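You operate a simulated robot arm through the tools that you are given. There is no shell and no other tool.

You are at the controls of a simulated robot arm. One attempt, no reset.

JOB
Put one pink scoop of stain powder in well I, lid the tub again and set cotton.
Fine: nothing spilt, scoop back, drawer in.

Only the result counts: the job must be done as asked and must still hold three seconds after the hand-in. Knocking over, shifting, dropping, spilling or breaking anything else fails it. A push-on lid holds only when it is set on centred and level and pressed home; a screw cap is set on level and turned clockwise until tight.

ROBOT AND FRAMES
A 6-joint arm with a two-finger parallel gripper, fixed in place. Base frame: the origin is at the foot of the arm, x ahead of it, y to its left, z up. Lengths are in cm, angles in degrees, forces in N, time in s.
With the tool pointing down near the work surface it reaches from about 30 to 66 cm from the base axis. Its first joint turns from -115.0 to 115.0 degrees. Payload 3.43 kg.
The TCP is the grasp point between the finger pads, 3.4 cm short of the fingertips. In the tool frame z runs along the fingers and y along their closing line. Largest opening 12.8 cm; finger width 2.4, thickness 1.2; the body of the gripper, 4.8 by 13 cm, starts 9.6 cm behind the TCP.
Orientation is told as [roll, pitch, yaw] about the base's x, y, z axes, in that order, counted from this pose: with the fingers straight down and closing along the base's y, the tool's x points along the base's -x, its y along +y and its z along -z.

CONTROLS
- The arm moves only by the tool send_rows. Its argument "motion" is a list that holds one entry, the list of rows, each a list of 7 numbers: the shift along the tool's x, y, z in units of 30 mm (1.0 is 30 mm), then the turn, a rotation vector about the tool's x, y, z in units of 4 degrees (1.0 is 4 degrees), then the closure, from 0 (fully open) to 1 (shut). In form: [[[x, y, z, wx, wy, wz, claw], ...]]. A call has 1 to 20 rows; each row shifts and turns the commanded pose from where the row before left it, along the tool's axes as they then stand. A call with a number of a shift or a turn outside -1 to 1 is refused whole. A row lasts 0.2 s, in which the tool goes at most 5 cm and 8.6 degrees; a call with a longer step from one row to the next is refused whole, and so is a gripper value outside its range. A pose out of reach is approached as far as the arm can. The call stops where the force on the tool passes 40 N (or 10 N more than at its start, if that is more) or the arm is blocked; 0.2 s more then pass. The fingers move at their own pace (about 15.3 cm/s each) and stop on an object; they squeeze with about 39 N. The grip force told is the motor's: it shows also when the fingers shut on nothing. Time passes only in rows, and 0.2 s behind the last, so rows that do not move let the fingers close. It gives the time, the measured TCP pose, the force on the tool (base axes), the opening and the grip force at its end, in the units of the frame above (readings bear some noise), with the torque about the TCP (base axes, N m) and any sound that the robot's microphone picked up.
- Cameras (640 x 400 px; columns grow to the right, rows downward): "scene" is fixed at [5.57, 64.29, 148.38]; the picture's right is [-0.77, -0.64, 0.00], its down [-0.41, 0.49, -0.77] and it looks along [0.50, -0.59, -0.63] (base axes); focal length 241 px, centre (320, 200). "wrist" rides on the gripper at [7.6, -1.1, -16] in the tool frame; the picture's right is [0.15, 0.99, 0.00], its down [-0.88, 0.13, -0.46] and it looks along [-0.45, 0.07, 0.89] (tool axes); focal length 234 px, centre (320, 200). There is no depth. A picture from a camera that has moved, and an enlarged one, comes with that camera's place and axes in the base frame and with its lens. The place of the scene camera against the robot may be out by one fixed shift of up to 1.8 cm in any direction.
- grab_frame(camera): a new picture of that camera. No time passes.
- lift_body(by): slides the trunk up (or, below 0, down) by that many cm; the arm rides with it, the base frame stays. It gives what a move gives, with no picture.
- close_up(camera, box): a new picture of the part [left, top, right, bottom] of that camera's present view, enlarged. No time passes.
- hand_in(): hands the job in; it is judged then, once.

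Places have to be worked out from the pictures, the camera data and where the tool is seen. Open the gripper and draw the arm clear of the work before you hand the job in, unless the task says otherwise.

The tools are called after "Request:" as name(argument=value, ...) on one line, values as JSON. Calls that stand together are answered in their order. send_rows: Moves the arm, as the interface text tells. Its arguments: {"type":"object","properties":{"motion":{"type":"array"}},"required":["motion"]} The other tools are called the same way: lift_body (by) slides the trunk up or down; grab_frame (camera) takes a picture; close_up (camera, box) takes an enlarged picture of a part of a camera's view; hand_in () hands the job in.

At the start:

```text
time: 0.0
tcp_pos: [27.77, 23.53, 130.66]
tool_rot: [0.0, -0.1, -0.1]
ft_force: [-0.1, 0.3, -0.6]
wrist_torque: [0.01, 0.02, 0.02]
width: 12.82
gripper_force: 0.1
trunk travel left (down, up): [-92.5, 6.5]
```

scene: 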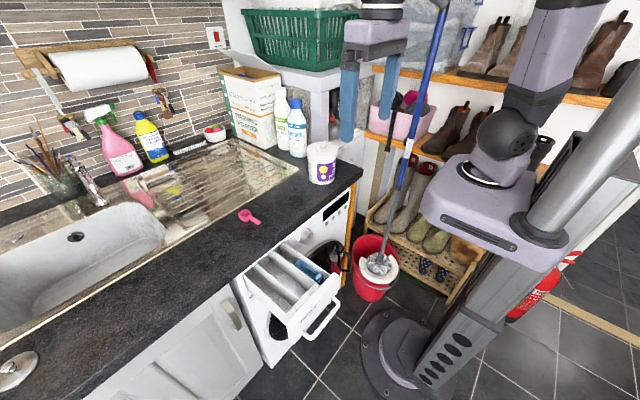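
wrist: 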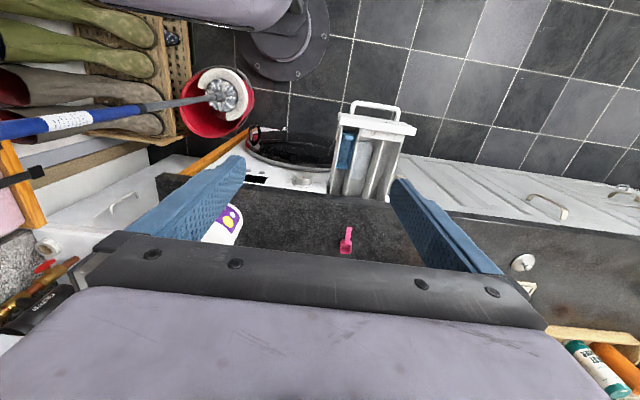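

I'll start by looking closely at the drawer, the tub, the scoop and the machine's front.

Request:
close_up(camera="scene", box=[220, 220, 380, 320])

Request:
close_up(camera="scene", box=[220, 130, 380, 230])

Request:
close_up(camera="wrist", box=[190, 80, 450, 260])

Request:
close_up(camera="wrist", box=[320, 90, 430, 200])

```text
4.00 times, centred on (300, 270) of scene
camera zoom: at [5.57, 64.29, 148.38], right [-0.77, -0.64, 0.0], down [-0.41, 0.49, -0.77], along [0.5, -0.59, -0.63], focal length 966 px, centre (400, -80)
```

zoom: 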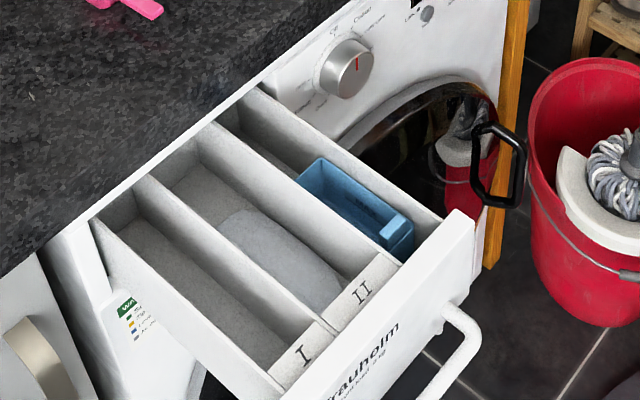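

```text
4.00 times, centred on (300, 180) of scene
camera zoom: at [5.57, 64.29, 148.38], right [-0.77, -0.64, 0.0], down [-0.41, 0.49, -0.77], along [0.5, -0.59, -0.63], focal length 966 px, centre (400, 280)
```

zoom: 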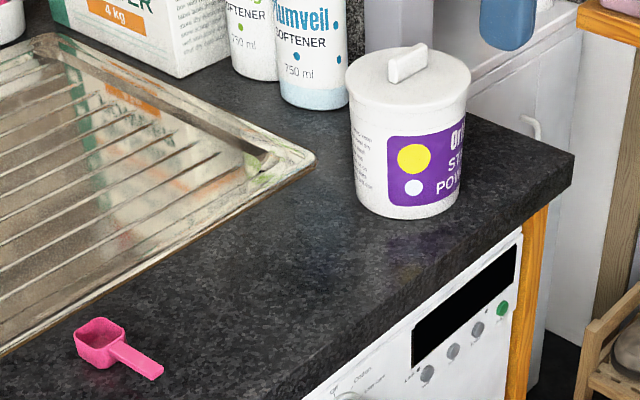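

```text
2.22 times, centred on (320, 170) of wrist
camera zoom: at [20.07, 22.3, 146.61], right [-0.15, 0.99, 0.0], down [0.88, 0.13, 0.46], along [0.45, 0.07, -0.89], focal length 520 px, centre (320, 267)
```

zoom: 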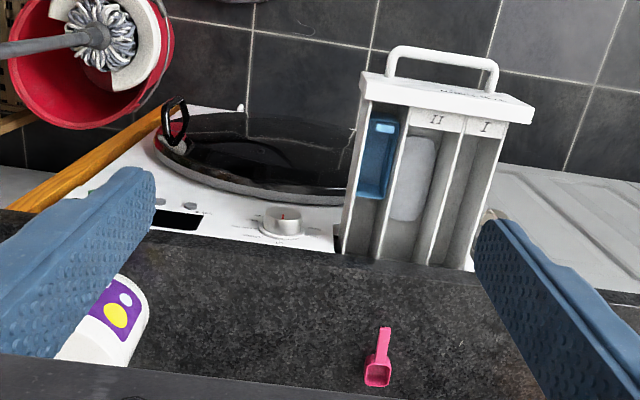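

```text
3.64 times, centred on (375, 145) of wrist
camera zoom: at [20.07, 22.3, 146.61], right [-0.15, 0.99, 0.0], down [0.88, 0.13, 0.46], along [0.45, 0.07, -0.89], focal length 852 px, centre (120, 400)
```

zoom: 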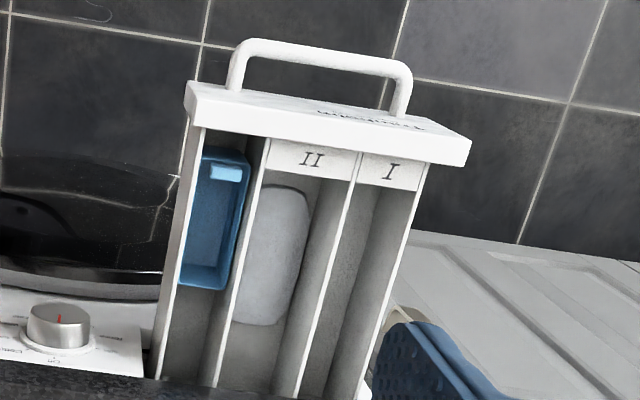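

The tub (lid on) looks to be near (55, 5), the scoop near (57, 35) with its handle towards the robot, and the worktop at about z 95. I'll move above the scoop at a safe height to see it from a second position.

Request:
send_rows(motion=[[[-0.957, 0.527, 0.6, 0, 0, 0, 0], [-0.957, 0.527, 0.6, 0, 0, 0, 0], [-0.957, 0.527, 0.6, 0, 0, 0, 0], [-0.957, 0.527, 0.6, 0, 0, 0, 0], [-0.957, 0.527, 0.6, 0, 0, 0, 0], [-0.957, 0.527, 0.6, 0, 0, 0, 0]]])

Request:
grab_frame(camera="wrist")

Request:
grab_frame(camera="scene")

```text
time: 1.4
tcp_pos: [44.98, 33.18, 119.64]
tool_rot: [0.0, 0.0, 0.0]
ft_force: [-0.3, 0.1, -0.2]
wrist_torque: [-0.04, 0.05, -0.03]
width: 12.79
gripper_force: 0.1
trunk travel left (down, up): [-92.5, 6.5]
```

```text
taken
camera wrist: at [37.37, 32.03, 135.68], right [-0.15, 0.99, 0.0], down [0.88, 0.13, 0.46], along [0.45, 0.07, -0.89], focal length 234 px, centre (320, 200)
```

wrist: 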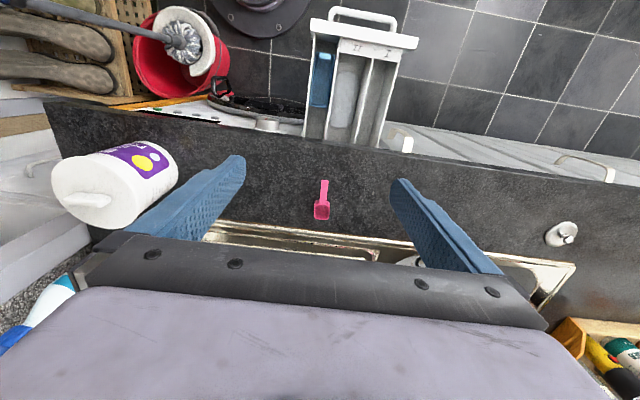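

```text
taken
```

scene: 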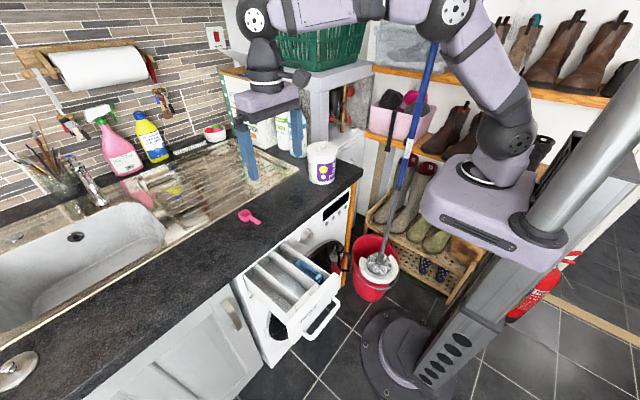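

The scoop's bowl triangulates to about (61, 36, 94) with the handle reaching back to x≈54. I'll take close-ups of the scoop, the drawer and the tub from here.

Request:
close_up(camera="wrist", box=[280, 160, 360, 230])

Request:
close_up(camera="scene", box=[230, 200, 280, 232])

Request:
close_up(camera="wrist", box=[280, 0, 440, 160])

Request:
close_up(camera="wrist", box=[40, 120, 200, 240])

Request:
close_up(camera="scene", box=[290, 215, 360, 260])

```text
5.71 times, centred on (320, 195) of wrist
camera zoom: at [37.37, 32.03, 135.68], right [-0.15, 0.99, 0.0], down [0.88, 0.13, 0.46], along [0.45, 0.07, -0.89], focal length 1338 px, centre (320, 229)
```

zoom: 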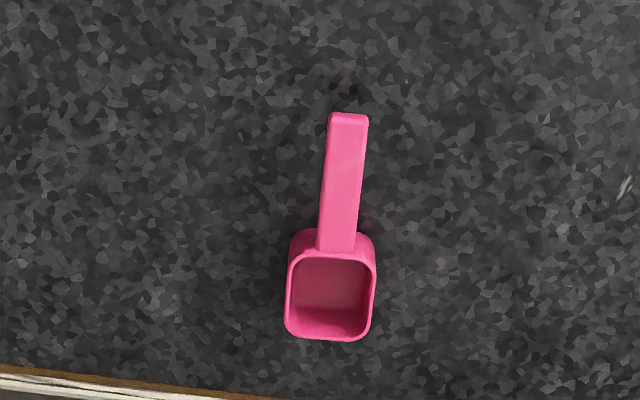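

```text
12.50 times, centred on (255, 216) of scene
camera zoom: at [5.57, 64.29, 148.38], right [-0.77, -0.64, 0.0], down [-0.41, 0.49, -0.77], along [0.5, -0.59, -0.63], focal length 3018 px, centre (1132, 0)
```

zoom: 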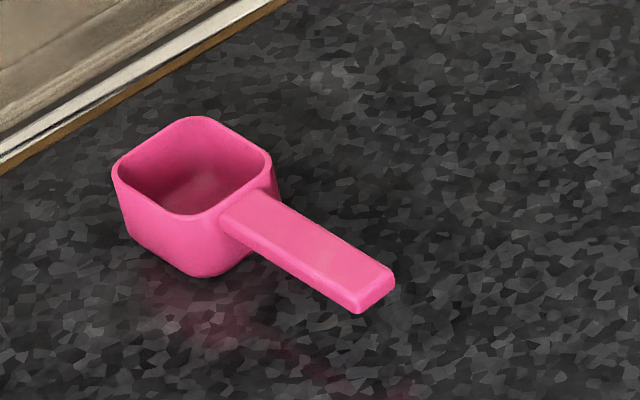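

```text
2.50 times, centred on (360, 80) of wrist
camera zoom: at [37.37, 32.03, 135.68], right [-0.15, 0.99, 0.0], down [0.88, 0.13, 0.46], along [0.45, 0.07, -0.89], focal length 585 px, centre (220, 500)
```

zoom: 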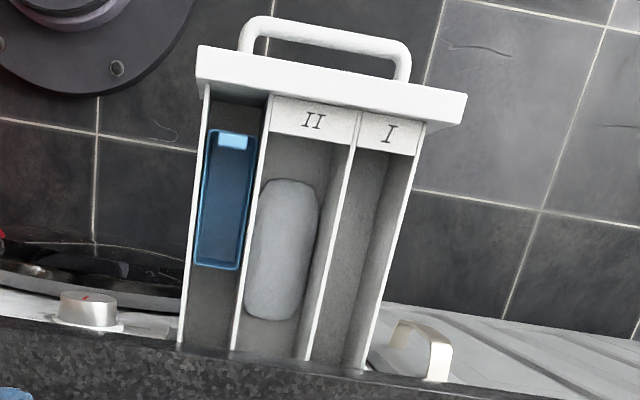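

```text
3.33 times, centred on (120, 180) of wrist
camera zoom: at [37.37, 32.03, 135.68], right [-0.15, 0.99, 0.0], down [0.88, 0.13, 0.46], along [0.45, 0.07, -0.89], focal length 781 px, centre (987, 267)
```

zoom: 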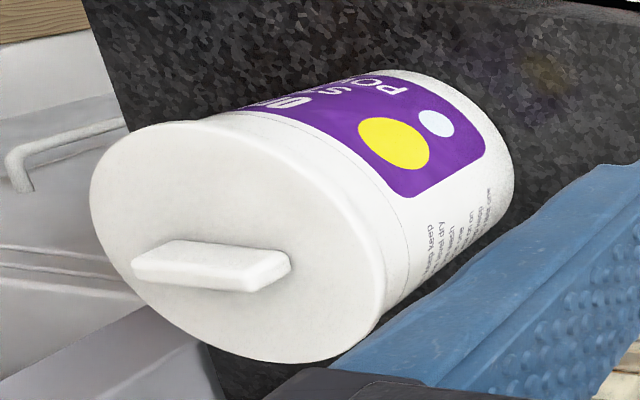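

```text
8.89 times, centred on (325, 238) of scene
camera zoom: at [5.57, 64.29, 148.38], right [-0.77, -0.64, 0.0], down [-0.41, 0.49, -0.77], along [0.5, -0.59, -0.63], focal length 2146 px, centre (276, -133)
```

zoom: 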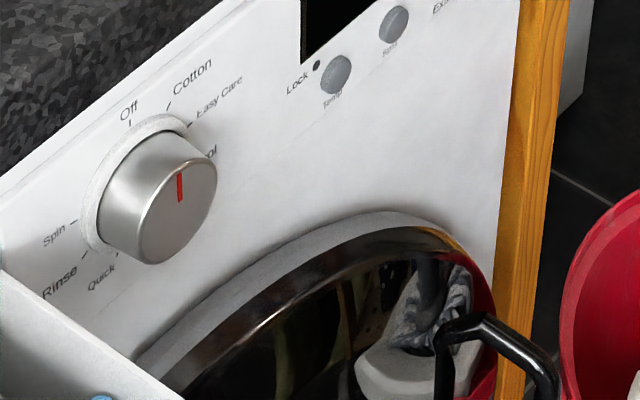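

The lid's top comes out near (53.8, 6.4, 109.4) with a bar grip running about along y. I'll go above the tub for a proper look down at it.

Request:
send_rows(motion=[[[-0.1, -0.8, -0.4, 0, 0, 0, 0.3], [-0.1, -0.9, -0.4, 0, 0, 0, 0.3], [-0.1, -0.9, -0.4, 0, 0, 0, 0.3], [-0.1, -0.9, -0.4, 0, 0, 0, 0.3], [-0.1, -0.9, -0.4, 0, 0, 0, 0.3], [-0.1, -0.9, -0.2, 0, 0, 0, 0.3], [-0.1, -0.9, 0, 0, 0, 0, 0.3], [-0.1, -0.9, 0, 0, 0, 0, 0.3], [-0.1, -0.9, 0, 0, 0, 0, 0.3], [-0.1, -0.9, 0, 0, 0, 0, 0.3]]])

Request:
grab_frame(camera="wrist")

Request:
grab_frame(camera="scene")

```text
time: 3.6
tcp_pos: [47.86, 6.14, 126.21]
tool_rot: [0.0, -0.1, 0.0]
ft_force: [0.1, 0.7, 1.2]
wrist_torque: [0.0, 0.01, 0.01]
width: 8.97
gripper_force: 0.1
trunk travel left (down, up): [-92.5, 6.5]
```

```text
taken
camera wrist: at [40.27, 5.02, 142.27], right [-0.15, 0.99, 0.0], down [0.88, 0.13, 0.46], along [0.45, 0.07, -0.89], focal length 234 px, centre (320, 200)
```

wrist: 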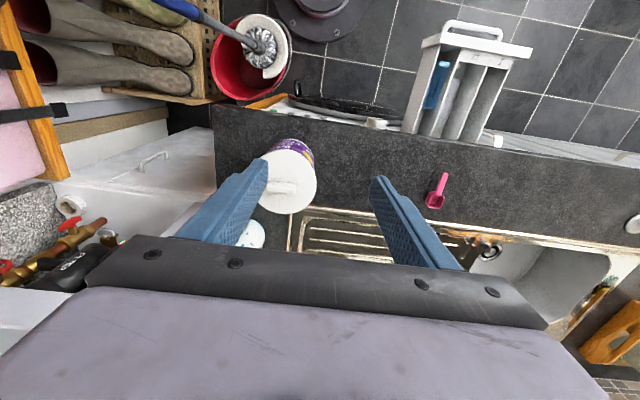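

```text
taken
```

scene: 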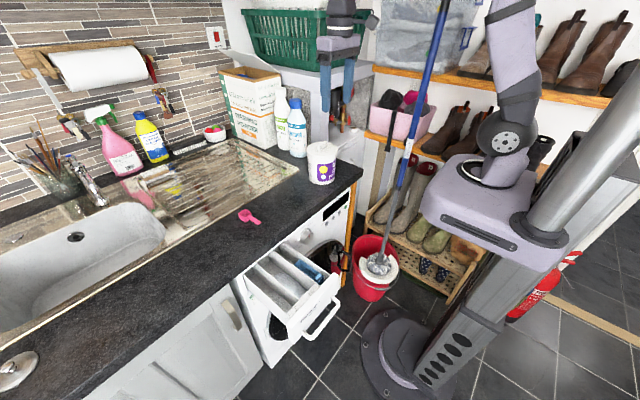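

The tub lid's centre is nearer (56, 2.5, 105) from the two wrist views. I'll zoom in for better measurements.

Request:
close_up(camera="wrist", box=[230, 120, 350, 220])

Request:
close_up(camera="wrist", box=[390, 0, 550, 160])

Request:
close_up(camera="scene", box=[295, 60, 375, 200])

```text
4.00 times, centred on (290, 170) of wrist
camera zoom: at [40.27, 5.02, 142.27], right [-0.15, 0.99, 0.0], down [0.88, 0.13, 0.46], along [0.45, 0.07, -0.89], focal length 937 px, centre (440, 320)
```

zoom: 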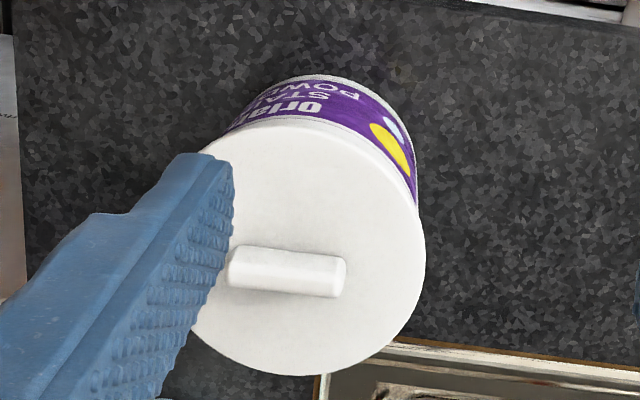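

```text
2.50 times, centred on (470, 80) of wrist
camera zoom: at [40.27, 5.02, 142.27], right [-0.15, 0.99, 0.0], down [0.88, 0.13, 0.46], along [0.45, 0.07, -0.89], focal length 585 px, centre (-55, 500)
```

zoom: 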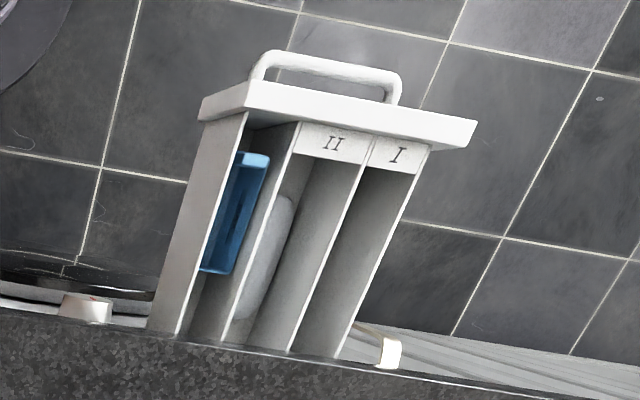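

```text
2.86 times, centred on (335, 130) of scene
camera zoom: at [5.57, 64.29, 148.38], right [-0.77, -0.64, 0.0], down [-0.41, 0.49, -0.77], along [0.5, -0.59, -0.63], focal length 690 px, centre (277, 400)
```

zoom: 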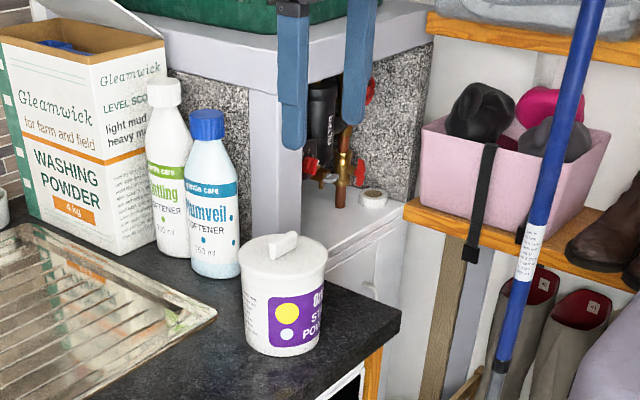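

Lid centre now reads about (56.9, 1.6, 104.4), radius about 5.3, and the bar lies along y turned by roughly 4°. I'll yaw the tool by about −86° so the fingers close across the bar.

Request:
send_rows(motion=[[[0, 0, 0, 0, 0, 1, 0.5], [0, 0, 0, 0, 0, 1, 0.5], [0, 0, 0, 0, 0, 1, 0.5], [0, 0, 0, 0, 0, 1, 0.5], [0, 0, 0, 0, 0, 1, 0.5], [0, 0, 0, 0, 0, 1, 0.5], [0, 0, 0, 0, 0, 1, 0.5], [0, 0, 0, 0, 0, 1, 0.5], [0, 0, 0, 0, 0, 1, 0.5], [0, 0, 0, 0, 0, 1, 0.5], [0, 0, 0, 0, 0, 1, 0.5], [0, 0, 0, 0, 0, 1, 0.5], [0, 0, 0, 0, 0, 1, 0.5], [0, 0, 0, 0, 0, 1, 0.5], [0, 0, 0, 0, 0, 1, 0.5], [0, 0, 0, 0, 0, 1, 0.5], [0, 0, 0, 0, 0, 1, 0.5], [0, 0, 0, 0, 0, 1, 0.5], [0, 0, 0, 0, 0, 1, 0.5], [0, 0, 0, 0, 0, 1, 0.5]]])

Request:
grab_frame(camera="wrist")

Request:
grab_frame(camera="scene")

```text
time: 7.8
tcp_pos: [47.91, 6.14, 126.41]
tool_rot: [-0.1, 0.0, -80.1]
ft_force: [-0.2, 0.9, -0.1]
wrist_torque: [0.03, -0.01, -0.02]
width: 6.4
gripper_force: 0.0
trunk travel left (down, up): [-92.5, 6.5]
```

```text
taken
camera wrist: at [45.49, 13.45, 142.35], right [0.95, 0.31, 0.0], down [0.28, -0.85, 0.46], along [0.14, -0.43, -0.89], focal length 234 px, centre (320, 200)
```

wrist: 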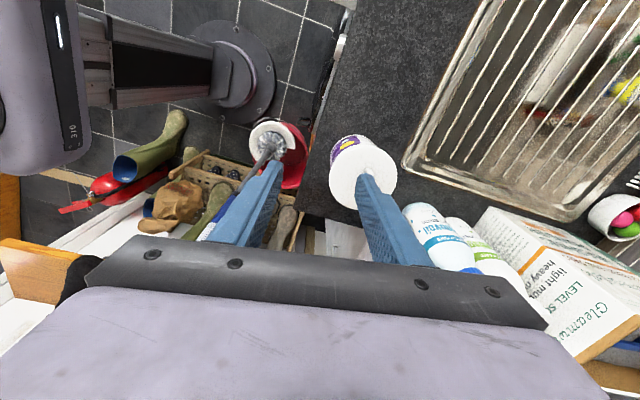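

```text
taken
```

scene: 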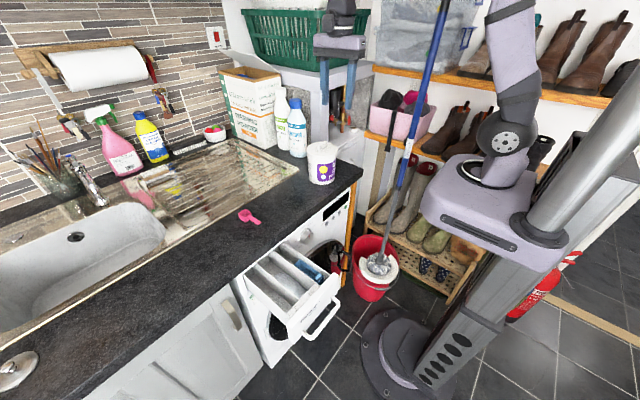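

I'll finish the yaw and come to about 9 cm above the lid, centred on it, then look again.

Request:
send_rows(motion=[[[-0.434, 0.547, 0.83, 0, 0, 0, 0.62], [-0.434, 0.547, 0.83, 0, 0, 0, 0.62], [-0.434, 0.547, 0.83, 0, 0, 0, 0.62], [-0.434, 0.547, 0.83, 0, 0, 0, 0.62], [-0.434, 0.547, 0.6, 0, 0, 0, 0.62], [0, 0, 0, 0, 0, 1, 0.62], [0, 0, 0, 0, 0, 0.5, 0.62]]])

Request:
grab_frame(camera="wrist")

Request:
close_up(camera="wrist", box=[240, 120, 400, 220])

Request:
close_up(camera="scene", box=[280, 90, 380, 200])

```text
time: 9.4
tcp_pos: [57.11, 1.24, 114.79]
tool_rot: [0.0, 0.0, -86.0]
ft_force: [0.2, -0.6, 0.2]
wrist_torque: [0.0, 0.02, 0.03]
width: 4.84
gripper_force: 0.1
trunk travel left (down, up): [-92.5, 6.5]
```

```text
taken
camera wrist: at [55.54, 8.58, 130.62], right [0.98, 0.21, 0.0], down [0.19, -0.87, 0.46], along [0.1, -0.45, -0.89], focal length 234 px, centre (320, 200)
```

wrist: 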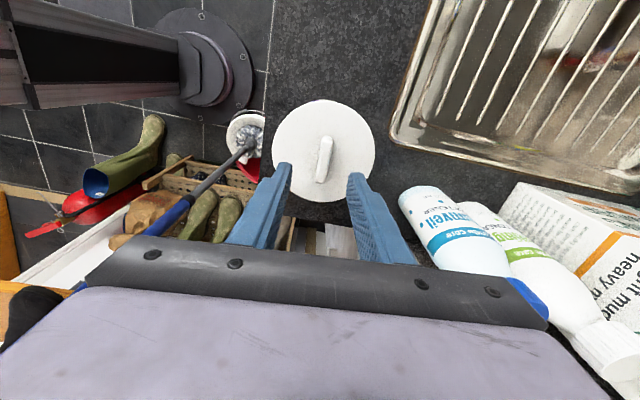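

```text
4.00 times, centred on (320, 170) of wrist
camera zoom: at [55.54, 8.58, 130.62], right [0.98, 0.21, 0.0], down [0.19, -0.87, 0.46], along [0.1, -0.45, -0.89], focal length 937 px, centre (320, 320)
```

zoom: 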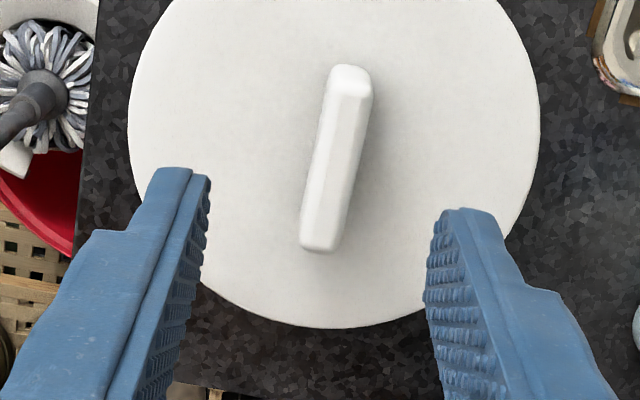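

```text
3.64 times, centred on (330, 145) of scene
camera zoom: at [5.57, 64.29, 148.38], right [-0.77, -0.64, 0.0], down [-0.41, 0.49, -0.77], along [0.5, -0.59, -0.63], focal length 878 px, centre (284, 400)
```

zoom: 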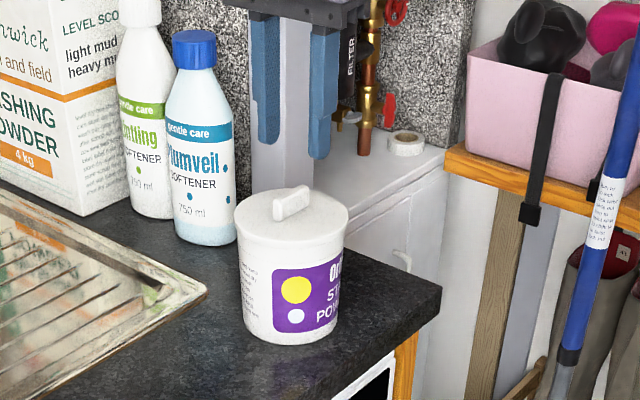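

The bar runs from about (57.6, 3.3) to (57.8, −1.8), so I shift about 0.5 cm in x and come down to fingertips near the bar's top, then check.

Request:
send_rows(motion=[[[0.05, 0.18, 0.6, 0, 0, 0.3, 0.65], [0, 0, 0.5, 0, 0, 0, 0.65], [0, 0, 0.3, 0, 0, 0, 0.65]]])

Request:
close_up(camera="wrist", box=[240, 100, 400, 220])

Request:
close_up(camera="scene", box=[290, 110, 360, 190])

```text
time: 10.2
tcp_pos: [57.64, 1.38, 110.38]
tool_rot: [-0.1, 0.1, -87.2]
ft_force: [-0.1, -0.4, -0.2]
wrist_torque: [0.02, 0.03, -0.02]
width: 4.46
gripper_force: 0.0
trunk travel left (down, up): [-92.5, 6.5]
```

```text
3.33 times, centred on (320, 160) of wrist
camera zoom: at [56.19, 8.83, 126.47], right [0.98, 0.19, 0.0], down [0.17, -0.87, 0.46], along [0.09, -0.45, -0.89], focal length 781 px, centre (320, 333)
```

zoom: 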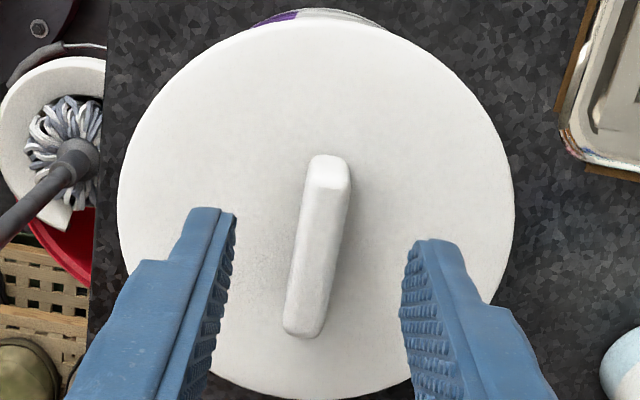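

```text
5.00 times, centred on (325, 150) of scene
camera zoom: at [5.57, 64.29, 148.38], right [-0.77, -0.64, 0.0], down [-0.41, 0.49, -0.77], along [0.5, -0.59, -0.63], focal length 1207 px, centre (295, 450)
```

zoom: 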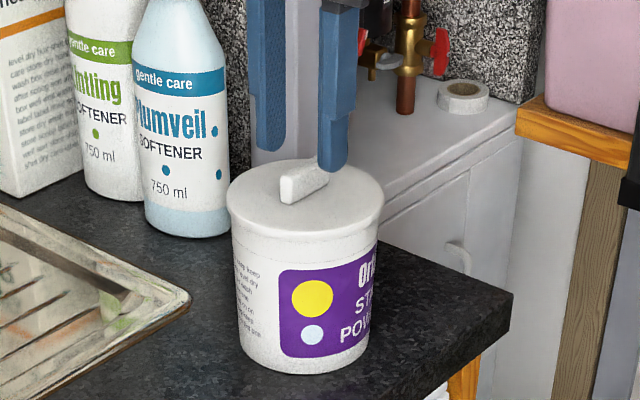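

Aligned: the fingers straddle the bar. I'll go down about 2.4 cm in small steps, watching for contact.

Request:
send_rows(motion=[[[-0.13, 0, 0.3, 0, 0, 0, 0.65], [0, 0, 0.2, 0, 0, 0, 0.65], [0, 0, 0.15, 0, 0, 0, 0.65], [0, 0, 0.1, 0, 0, 0, 0.65]]])

Request:
close_up(camera="wrist", box=[240, 100, 400, 220])

Request:
close_up(camera="scene", box=[300, 120, 350, 170])

```text
time: 11.2
tcp_pos: [57.61, 0.94, 108.29]
tool_rot: [0.1, 0.0, -87.1]
ft_force: [-0.8, 0.6, 0.1]
wrist_torque: [-0.01, 0.01, 0.02]
width: 4.49
gripper_force: 0.1
trunk travel left (down, up): [-92.5, 6.5]
```

```text
3.33 times, centred on (320, 160) of wrist
camera zoom: at [56.11, 8.49, 124.2], right [0.98, 0.19, 0.0], down [0.17, -0.87, 0.46], along [0.09, -0.45, -0.89], focal length 781 px, centre (320, 333)
```

zoom: 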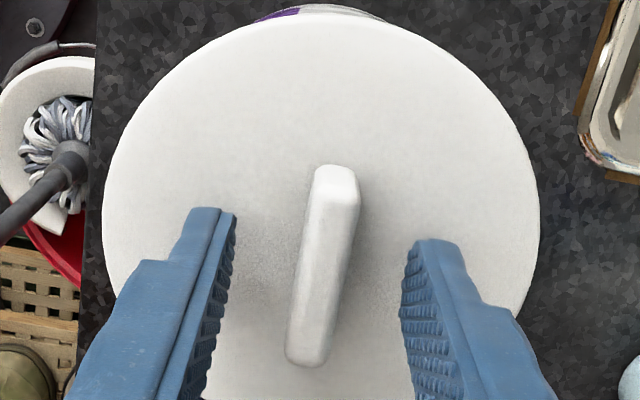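

```text
8.00 times, centred on (325, 145) of scene
camera zoom: at [5.57, 64.29, 148.38], right [-0.77, -0.64, 0.0], down [-0.41, 0.49, -0.77], along [0.5, -0.59, -0.63], focal length 1932 px, centre (280, 640)
```

zoom: 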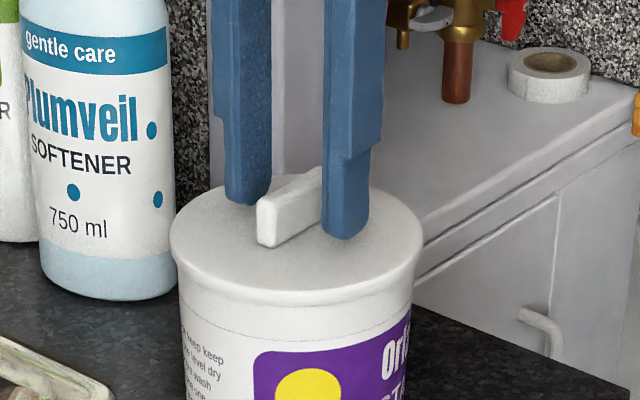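

The fingertips straddle the bar just above the lid. I'll ease down another 0.4 cm and close on the bar.

Request:
send_rows(motion=[[[0, 0, 0.07, 0, 0, 0, 0.65], [0, 0, 0.06, 0, 0, 0, 0.65], [0, 0, 0, 0, 0, 0, 1], [0, 0, 0, 0, 0, 0, 1], [0, 0, 0, 0, 0, 0, 1]]])

Request:
close_up(camera="wrist", box=[240, 100, 400, 220])

Request:
close_up(camera="scene", box=[300, 120, 350, 190])

```text
time: 12.4
tcp_pos: [57.47, 1.02, 107.79]
tool_rot: [-0.1, 0.0, -87.2]
ft_force: [0.0, 0.7, 0.4]
wrist_torque: [-0.01, 0.03, 0.02]
width: 1.03
gripper_force: 38.7
trunk travel left (down, up): [-92.5, 6.5]
heard: snap
```

```text
3.33 times, centred on (320, 160) of wrist
camera zoom: at [56.12, 8.5, 123.82], right [0.98, 0.19, 0.0], down [0.17, -0.87, 0.46], along [0.09, -0.45, -0.89], focal length 781 px, centre (320, 333)
```

zoom: 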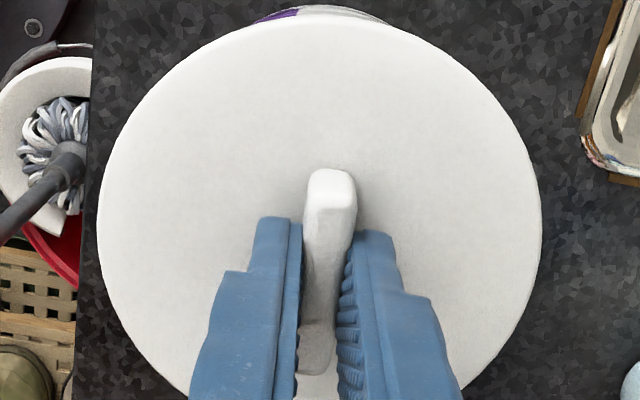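

```text
5.71 times, centred on (325, 155) of scene
camera zoom: at [5.57, 64.29, 148.38], right [-0.77, -0.64, 0.0], down [-0.41, 0.49, -0.77], along [0.5, -0.59, -0.63], focal length 1380 px, centre (291, 457)
```

zoom: 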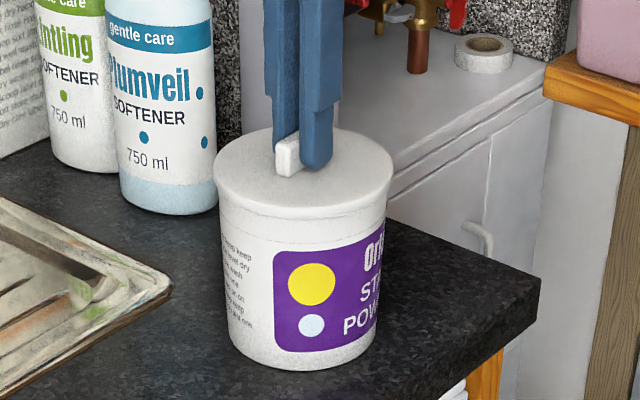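

Gripped at 1.03 cm wide (a "snap" was heard, so the lid may have popped loose). Pulling straight up slowly by about 1.2 cm and checking whether the tub stays put.

Request:
send_rows(motion=[[[0, 0, -0.05, 0, 0, 0, 1], [0, 0, -0.1, 0, 0, 0, 1], [0, 0, -0.1, 0, 0, 0, 1], [0, 0, -0.1, 0, 0, 0, 1], [0, 0, -0.05, 0, 0, 0, 1]]])

Request:
close_up(camera="scene", box=[300, 120, 350, 190])

Request:
close_up(camera="wrist", box=[240, 100, 400, 220])

```text
time: 13.6
tcp_pos: [57.62, 1.19, 109.14]
tool_rot: [0.0, 0.1, -87.1]
ft_force: [-0.9, 0.3, -0.5]
wrist_torque: [0.0, -0.02, 0.02]
width: 1.04
gripper_force: 38.9
trunk travel left (down, up): [-92.5, 6.5]
```

```text
5.71 times, centred on (325, 155) of scene
camera zoom: at [5.57, 64.29, 148.38], right [-0.77, -0.64, 0.0], down [-0.41, 0.49, -0.77], along [0.5, -0.59, -0.63], focal length 1380 px, centre (291, 457)
```

zoom: 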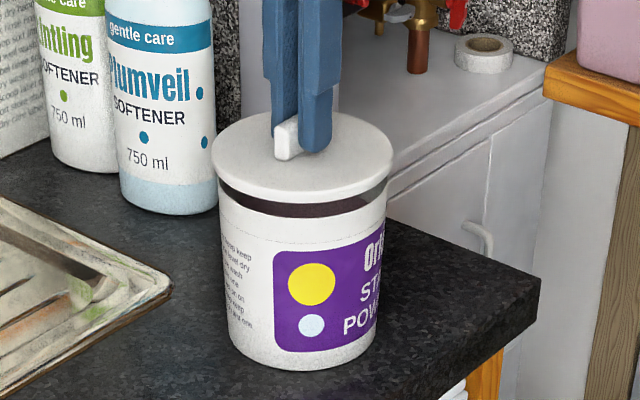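

```text
3.33 times, centred on (320, 160) of wrist
camera zoom: at [56.1, 8.63, 125.03], right [0.98, 0.19, 0.0], down [0.17, -0.87, 0.46], along [0.09, -0.45, -0.89], focal length 781 px, centre (320, 333)
```

zoom: 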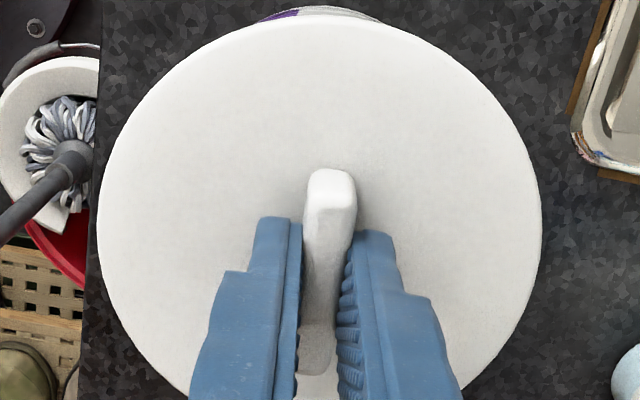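

The lid lifted clean off with the tub unmoved. I'll raise it, carry it to a free worktop spot near (53, 18.5), and hold above it.

Request:
send_rows(motion=[[[0, 0, -0.6, 0, 0, 0, 1], [0, 0, -0.6, 0, 0, 0, 1], [0.6, -0.12, -0.4, 0, 0, 0, 1], [0.834, -0.177, 0, 0, 0, 0, 1], [0.834, -0.177, 0, 0, 0, 0, 1], [0.834, -0.177, 0, 0, 0, 0, 1], [0.834, -0.177, 0, 0, 0, 0, 1], [0.834, -0.177, 0, 0, 0, 0, 1], [0.834, -0.177, 0.2, 0, 0, 0, 1], [0.236, -0.058, 0.6, 0, 0, 0, 1], [0, 0, 0.8, 0, 0, 0, 1], [0, 0, 0.8, 0, 0, 0, 1]]])

Request:
grab_frame(camera="scene")

Request:
grab_frame(camera="wrist")

Request:
close_up(camera="scene", box=[260, 120, 360, 220])

```text
time: 16.2
tcp_pos: [53.0, 18.41, 106.53]
tool_rot: [0.0, -0.1, -87.3]
ft_force: [0.0, -1.0, -0.3]
wrist_torque: [0.0, 0.0, 0.03]
width: 1.05
gripper_force: 38.7
trunk travel left (down, up): [-92.5, 6.5]
```

```text
taken
```

scene: 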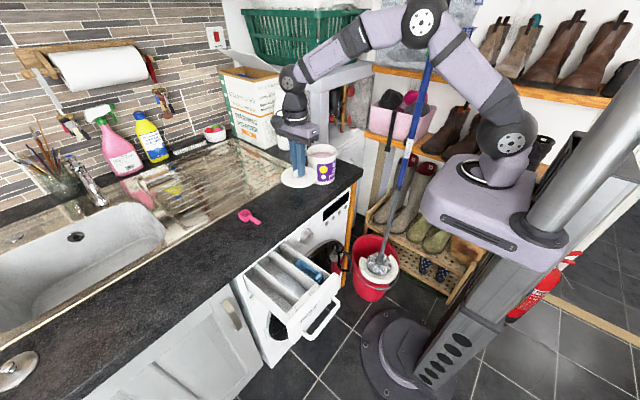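

```text
taken
camera wrist: at [51.52, 25.83, 122.61], right [0.98, 0.19, 0.0], down [0.17, -0.87, 0.46], along [0.09, -0.45, -0.89], focal length 234 px, centre (320, 200)
```

wrist: 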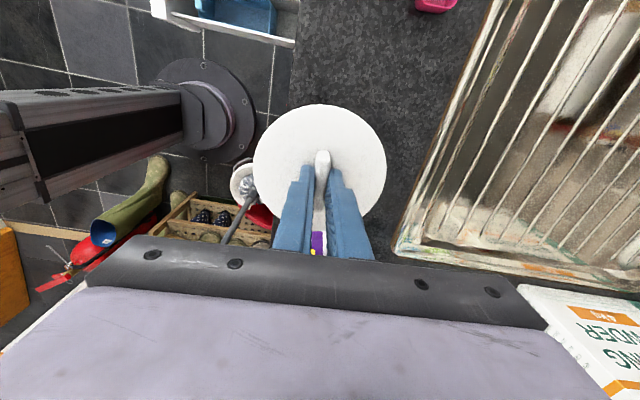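

```text
4.00 times, centred on (310, 170) of scene
camera zoom: at [5.57, 64.29, 148.38], right [-0.77, -0.64, 0.0], down [-0.41, 0.49, -0.77], along [0.5, -0.59, -0.63], focal length 966 px, centre (360, 320)
```

zoom: 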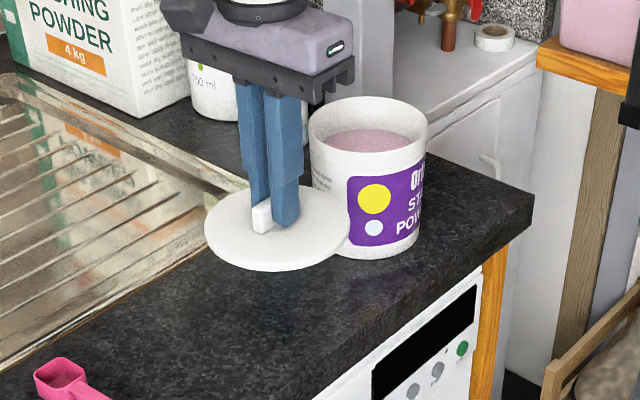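

The powder (pink) sits about 3 cm below the tub's rim. The spot beneath the lid is clear, so I lower it, going slowly near the worktop.

Request:
send_rows(motion=[[[0, 0, 0.8, 0, 0, 0, 1], [0, 0, 0.8, 0, 0, 0, 1], [0, 0, 0.6, 0, 0, 0, 1], [0, 0, 0.3, 0, 0, 0, 1], [0, 0, 0.2, 0, 0, 0, 1]]])

Request:
close_up(camera="scene", box=[260, 140, 330, 210])

```text
time: 17.4
tcp_pos: [52.99, 18.43, 98.54]
tool_rot: [0.0, 0.0, -87.2]
ft_force: [0.5, -0.7, -0.2]
wrist_torque: [-0.01, 0.01, 0.01]
width: 1.03
gripper_force: 38.9
trunk travel left (down, up): [-92.5, 6.5]
```

```text
5.71 times, centred on (295, 175) of scene
camera zoom: at [5.57, 64.29, 148.38], right [-0.77, -0.64, 0.0], down [-0.41, 0.49, -0.77], along [0.5, -0.59, -0.63], focal length 1380 px, centre (463, 343)
```

zoom: 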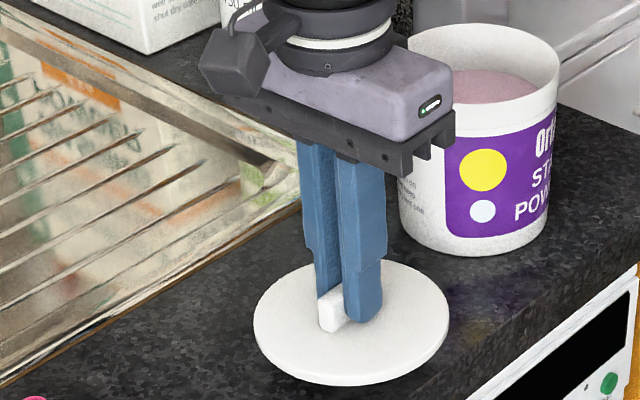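

Still hovering; lowering in 0.2–0.3 cm steps until contact shows.

Request:
send_rows(motion=[[[0, 0, 0.1, 0, 0, 0, 1], [0, 0, 0.1, 0, 0, 0, 1], [0, 0, 0.1, 0, 0, 0, 1], [0, 0, 0.07, 0, 0, 0, 1], [0, 0, 0.07, 0, 0, 0, 1], [0, 0, 0.07, 0, 0, 0, 1]]])

Request:
close_up(camera="scene", box=[260, 160, 330, 210])

```text
time: 18.8
tcp_pos: [53.0, 18.22, 97.04]
tool_rot: [0.0, 0.0, -87.2]
ft_force: [-0.3, -0.2, -0.5]
wrist_torque: [0.05, -0.02, 0.0]
width: 1.04
gripper_force: 39.3
trunk travel left (down, up): [-92.5, 6.5]
```

```text
8.00 times, centred on (295, 185) of scene
camera zoom: at [5.57, 64.29, 148.38], right [-0.77, -0.64, 0.0], down [-0.41, 0.49, -0.77], along [0.5, -0.59, -0.63], focal length 1932 px, centre (520, 320)
```

zoom: 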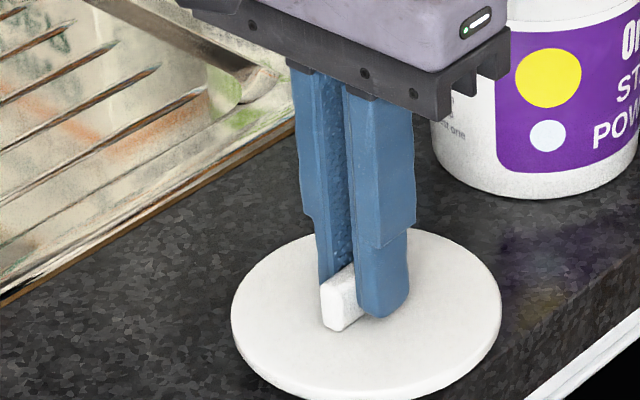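

Request:
send_rows(motion=[[[0, 0, 0.07, 0, 0, 0, 1], [0, 0, 0.07, 0, 0, 0, 1], [0, 0, 0.05, 0, 0, 0, 1], [0, 0, 0.05, 0, 0, 0, 1]]])

Request:
close_up(camera="scene", box=[270, 170, 330, 220])

```text
time: 19.8
tcp_pos: [53.08, 18.37, 96.29]
tool_rot: [0.0, -0.1, -87.1]
ft_force: [0.1, 0.0, 0.4]
wrist_torque: [-0.01, 0.02, 0.01]
width: 1.06
gripper_force: 39.4
trunk travel left (down, up): [-92.5, 6.5]
```

```text
8.00 times, centred on (300, 195) of scene
camera zoom: at [5.57, 64.29, 148.38], right [-0.77, -0.64, 0.0], down [-0.41, 0.49, -0.77], along [0.5, -0.59, -0.63], focal length 1932 px, centre (480, 240)
```

zoom: 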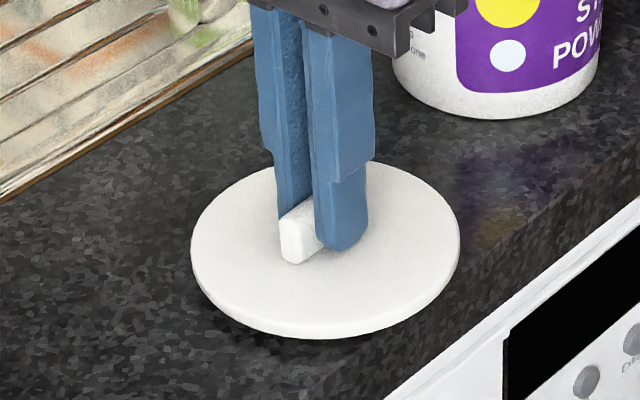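

A contact shadow is appearing under the lid; continuing in tiny steps.

Request:
send_rows(motion=[[[0, 0, 0.05, 0, 0, 0, 1], [0, 0, 0.05, 0, 0, 0, 1], [0, 0, 0.04, 0, 0, 0, 1]]])

Request:
close_up(camera="scene", box=[270, 170, 330, 220])

```text
time: 20.6
tcp_pos: [53.11, 18.34, 95.88]
tool_rot: [0.1, 0.0, -87.1]
ft_force: [-0.3, 0.2, -0.1]
wrist_torque: [0.02, 0.01, 0.0]
width: 1.07
gripper_force: 39.1
trunk travel left (down, up): [-92.5, 6.5]
```

```text
8.00 times, centred on (300, 195) of scene
camera zoom: at [5.57, 64.29, 148.38], right [-0.77, -0.64, 0.0], down [-0.41, 0.49, -0.77], along [0.5, -0.59, -0.63], focal length 1932 px, centre (480, 240)
```

zoom: 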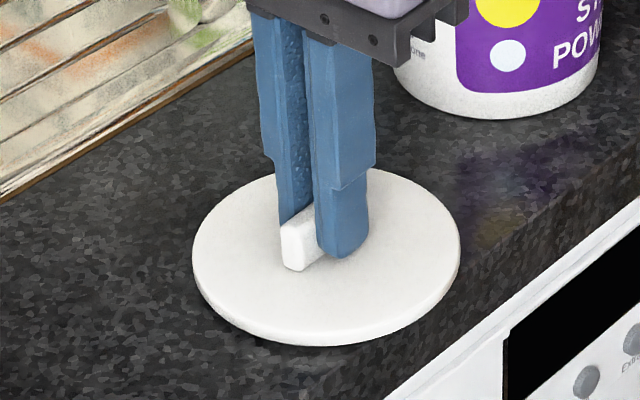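

Request:
send_rows(motion=[[[0, 0, 0.05, 0, 0, 0, 1], [0, 0, 0.05, 0, 0, 0, 1], [0, 0, 0.04, 0, 0, 0, 1]]])

Request:
close_up(camera="scene", box=[270, 170, 330, 220])

```text
time: 21.4
tcp_pos: [53.08, 18.45, 95.61]
tool_rot: [0.0, 0.0, -87.2]
ft_force: [-0.8, 0.1, 2.3]
wrist_torque: [-0.03, 0.04, 0.0]
width: 1.03
gripper_force: 39.3
trunk travel left (down, up): [-92.5, 6.5]
```

```text
8.00 times, centred on (300, 195) of scene
camera zoom: at [5.57, 64.29, 148.38], right [-0.77, -0.64, 0.0], down [-0.41, 0.49, -0.77], along [0.5, -0.59, -0.63], focal length 1932 px, centre (480, 240)
```

zoom: 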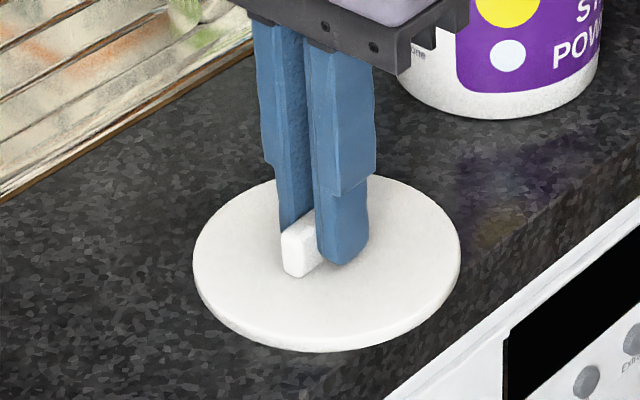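

Contact (2.3 N up) at TCP z 95.6: the lid rests on the worktop. Releasing and rising straight up.

Request:
send_rows(motion=[[[0, 0, 0, 0, 0, 0, 0.75], [0, 0, 0, 0, 0, 0, 0.7], [0, 0, -0.3, 0, 0, 0, 0.7], [0, 0, -0.7, 0, 0, 0, 0.7], [0, 0, -0.9, 0, 0, 0, 0.7], [0, 0, -0.9, 0, 0, 0, 0.7], [0, 0, -0.9, 0, 0, 0, 0.7], [0, 0, -0.9, 0, 0, 0, 0.7], [0, 0, -0.9, 0, 0, 0, 0.7]]])

Request:
grab_frame(camera="wrist")

Request:
close_up(camera="scene", box=[270, 130, 360, 220])

```text
time: 23.4
tcp_pos: [53.06, 18.43, 111.92]
tool_rot: [0.0, 0.1, -87.2]
ft_force: [0.1, -0.4, 0.6]
wrist_torque: [0.0, -0.04, -0.02]
width: 3.84
gripper_force: 0.1
trunk travel left (down, up): [-92.5, 6.5]
```

```text
taken
camera wrist: at [51.49, 25.84, 127.98], right [0.98, 0.19, 0.0], down [0.17, -0.87, 0.46], along [0.09, -0.45, -0.89], focal length 234 px, centre (320, 200)
```

wrist: 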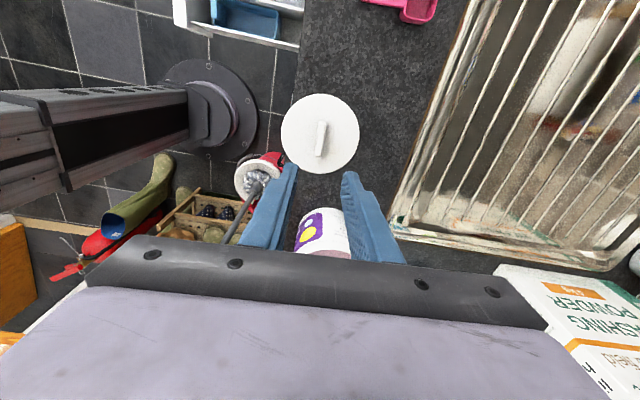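

```text
4.44 times, centred on (315, 175) of scene
camera zoom: at [5.57, 64.29, 148.38], right [-0.77, -0.64, 0.0], down [-0.41, 0.49, -0.77], along [0.5, -0.59, -0.63], focal length 1073 px, centre (342, 311)
```

zoom: 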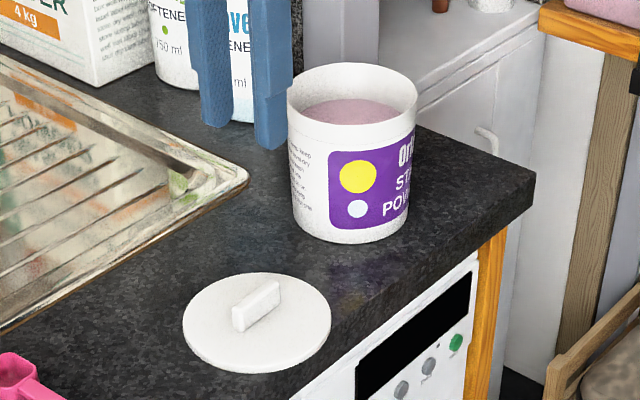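

Lid is safely down. Now I'll turn the tool back to yaw 0 in place, then go look at the scoop and the drawer from close by.

Request:
send_rows(motion=[[[0, 0, 0, 0, 0, -1, 0.7], [0, 0, 0, 0, 0, -1, 0.7], [0, 0, 0, 0, 0, -1, 0.7], [0, 0, 0, 0, 0, -1, 0.7], [0, 0, 0, 0, 0, -1, 0.7], [0, 0, 0, 0, 0, -1, 0.7], [0, 0, 0, 0, 0, -1, 0.7], [0, 0, 0, 0, 0, -1, 0.7], [0, 0, 0, 0, 0, -1, 0.7], [0, 0, 0, 0, 0, -1, 0.7], [0, 0, 0, 0, 0, -1, 0.7], [0, 0, 0, 0, 0, -1, 0.7], [0, 0, 0, 0, 0, -1, 0.7], [0, 0, 0, 0, 0, -1, 0.7], [0, 0, 0, 0, 0, -1, 0.7], [0, 0, 0, 0, 0, -1, 0.7], [0, 0, 0, 0, 0, -1, 0.7], [0, 0, 0, 0, 0, -1, 0.7], [0, 0, 0, 0, 0, -1, 0.7], [0, 0, 0, 0, 0, -1, 0.7]]])

Request:
send_rows(motion=[[[0, 0, 0, 0, 0, -1, 0.7], [0, 0, 0, 0, 0, -0.8, 0.7], [0.5, 0.9, 0, 0, 0, 0, 0.7], [0.5, 0.9, 0, 0, 0, 0, 0.7], [0.5, 0.9, 0, 0, 0, 0, 0.7], [0.5, 0.9, 0, 0, 0, 0, 0.7], [0.5, 0.9, 0, 0, 0, 0, 0.7], [0.5, 0.9, 0, 0, 0, 0, 0.7]]])

Request:
grab_frame(camera="wrist")

Request:
grab_frame(camera="scene")

```text
time: 27.6
tcp_pos: [53.12, 18.39, 112.0]
tool_rot: [0.0, -0.1, -7.1]
ft_force: [-0.4, -0.4, -1.0]
wrist_torque: [0.01, 0.02, -0.02]
width: 3.86
gripper_force: 0.1
trunk travel left (down, up): [-92.5, 6.5]
```

```text
time: 29.4
tcp_pos: [44.01, 34.42, 112.08]
tool_rot: [0.0, 0.0, -0.1]
ft_force: [0.5, -0.3, 0.4]
wrist_torque: [-0.03, -0.03, -0.01]
width: 3.84
gripper_force: 0.1
trunk travel left (down, up): [-92.5, 6.5]
```

```text
taken
camera wrist: at [36.41, 33.32, 128.05], right [-0.15, 0.99, 0.0], down [0.88, 0.13, 0.46], along [0.45, 0.07, -0.89], focal length 234 px, centre (320, 200)
```

wrist: 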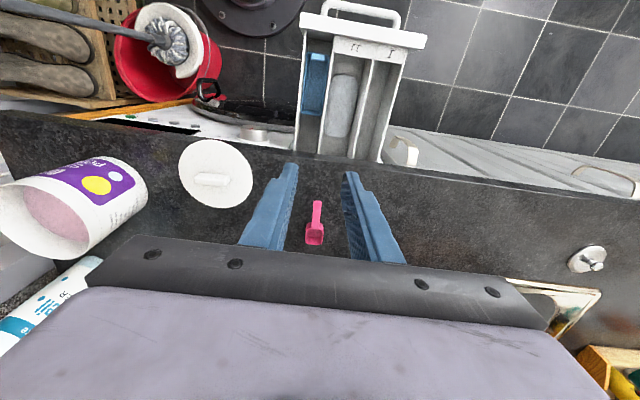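

```text
taken
```

scene: 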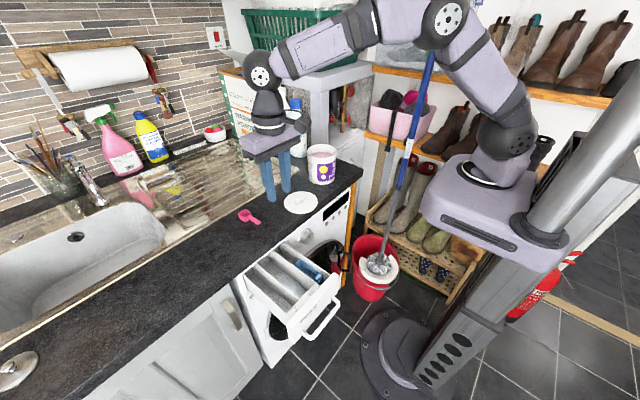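

I'll move back over the drawer for a straight-down look at the wells.

Request:
send_rows(motion=[[[0.85, 0.25, 0, 0, 0, 0, 0.7], [0.85, 0.25, 0, 0, 0, 0, 0.7], [0.85, 0.25, 0, 0, 0, 0, 0.7], [0.85, 0.25, 0, 0, 0, 0, 0.7], [0.85, 0.25, 0, 0, 0, 0, 0.7], [0.85, 0.25, 0, 0, 0, 0, 0.7], [0.85, 0.25, 0, 0, 0, 0, 0.7], [0.85, 0.25, 0, 0, 0, 0, 0.7]]])

Request:
grab_frame(camera="wrist")

Request:
close_up(camera="wrist", box=[240, 60, 440, 220])

```text
time: 31.2
tcp_pos: [23.82, 40.58, 111.76]
tool_rot: [-0.1, -0.1, -0.1]
ft_force: [0.1, -0.2, 0.3]
wrist_torque: [0.0, -0.02, -0.02]
width: 3.82
gripper_force: 0.0
trunk travel left (down, up): [-92.5, 6.5]
```

```text
taken
camera wrist: at [16.19, 39.41, 127.89], right [-0.15, 0.99, 0.0], down [0.88, 0.13, 0.46], along [0.45, 0.07, -0.89], focal length 234 px, centre (320, 200)
```

wrist: 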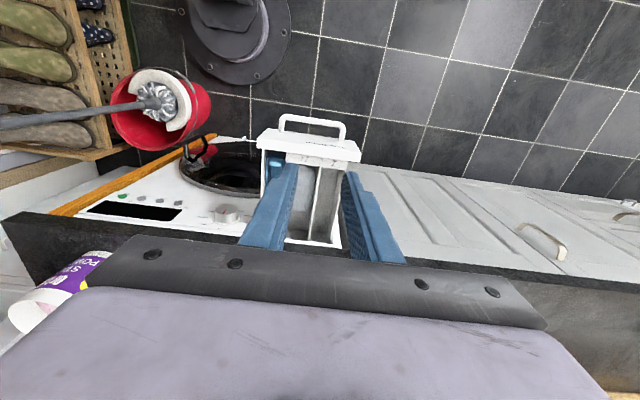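

```text
2.50 times, centred on (340, 140) of wrist
camera zoom: at [16.19, 39.41, 127.89], right [-0.15, 0.99, 0.0], down [0.88, 0.13, 0.46], along [0.45, 0.07, -0.89], focal length 585 px, centre (270, 350)
```

zoom: 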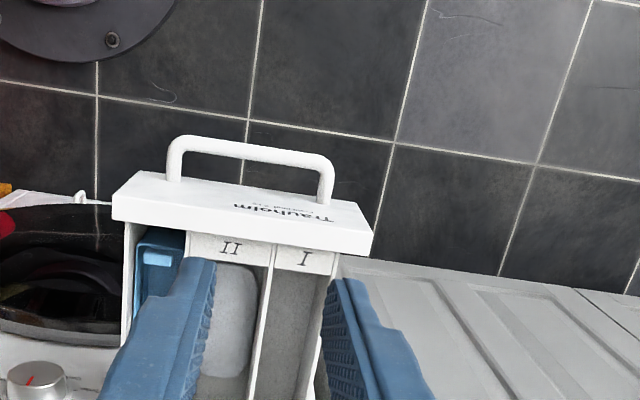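

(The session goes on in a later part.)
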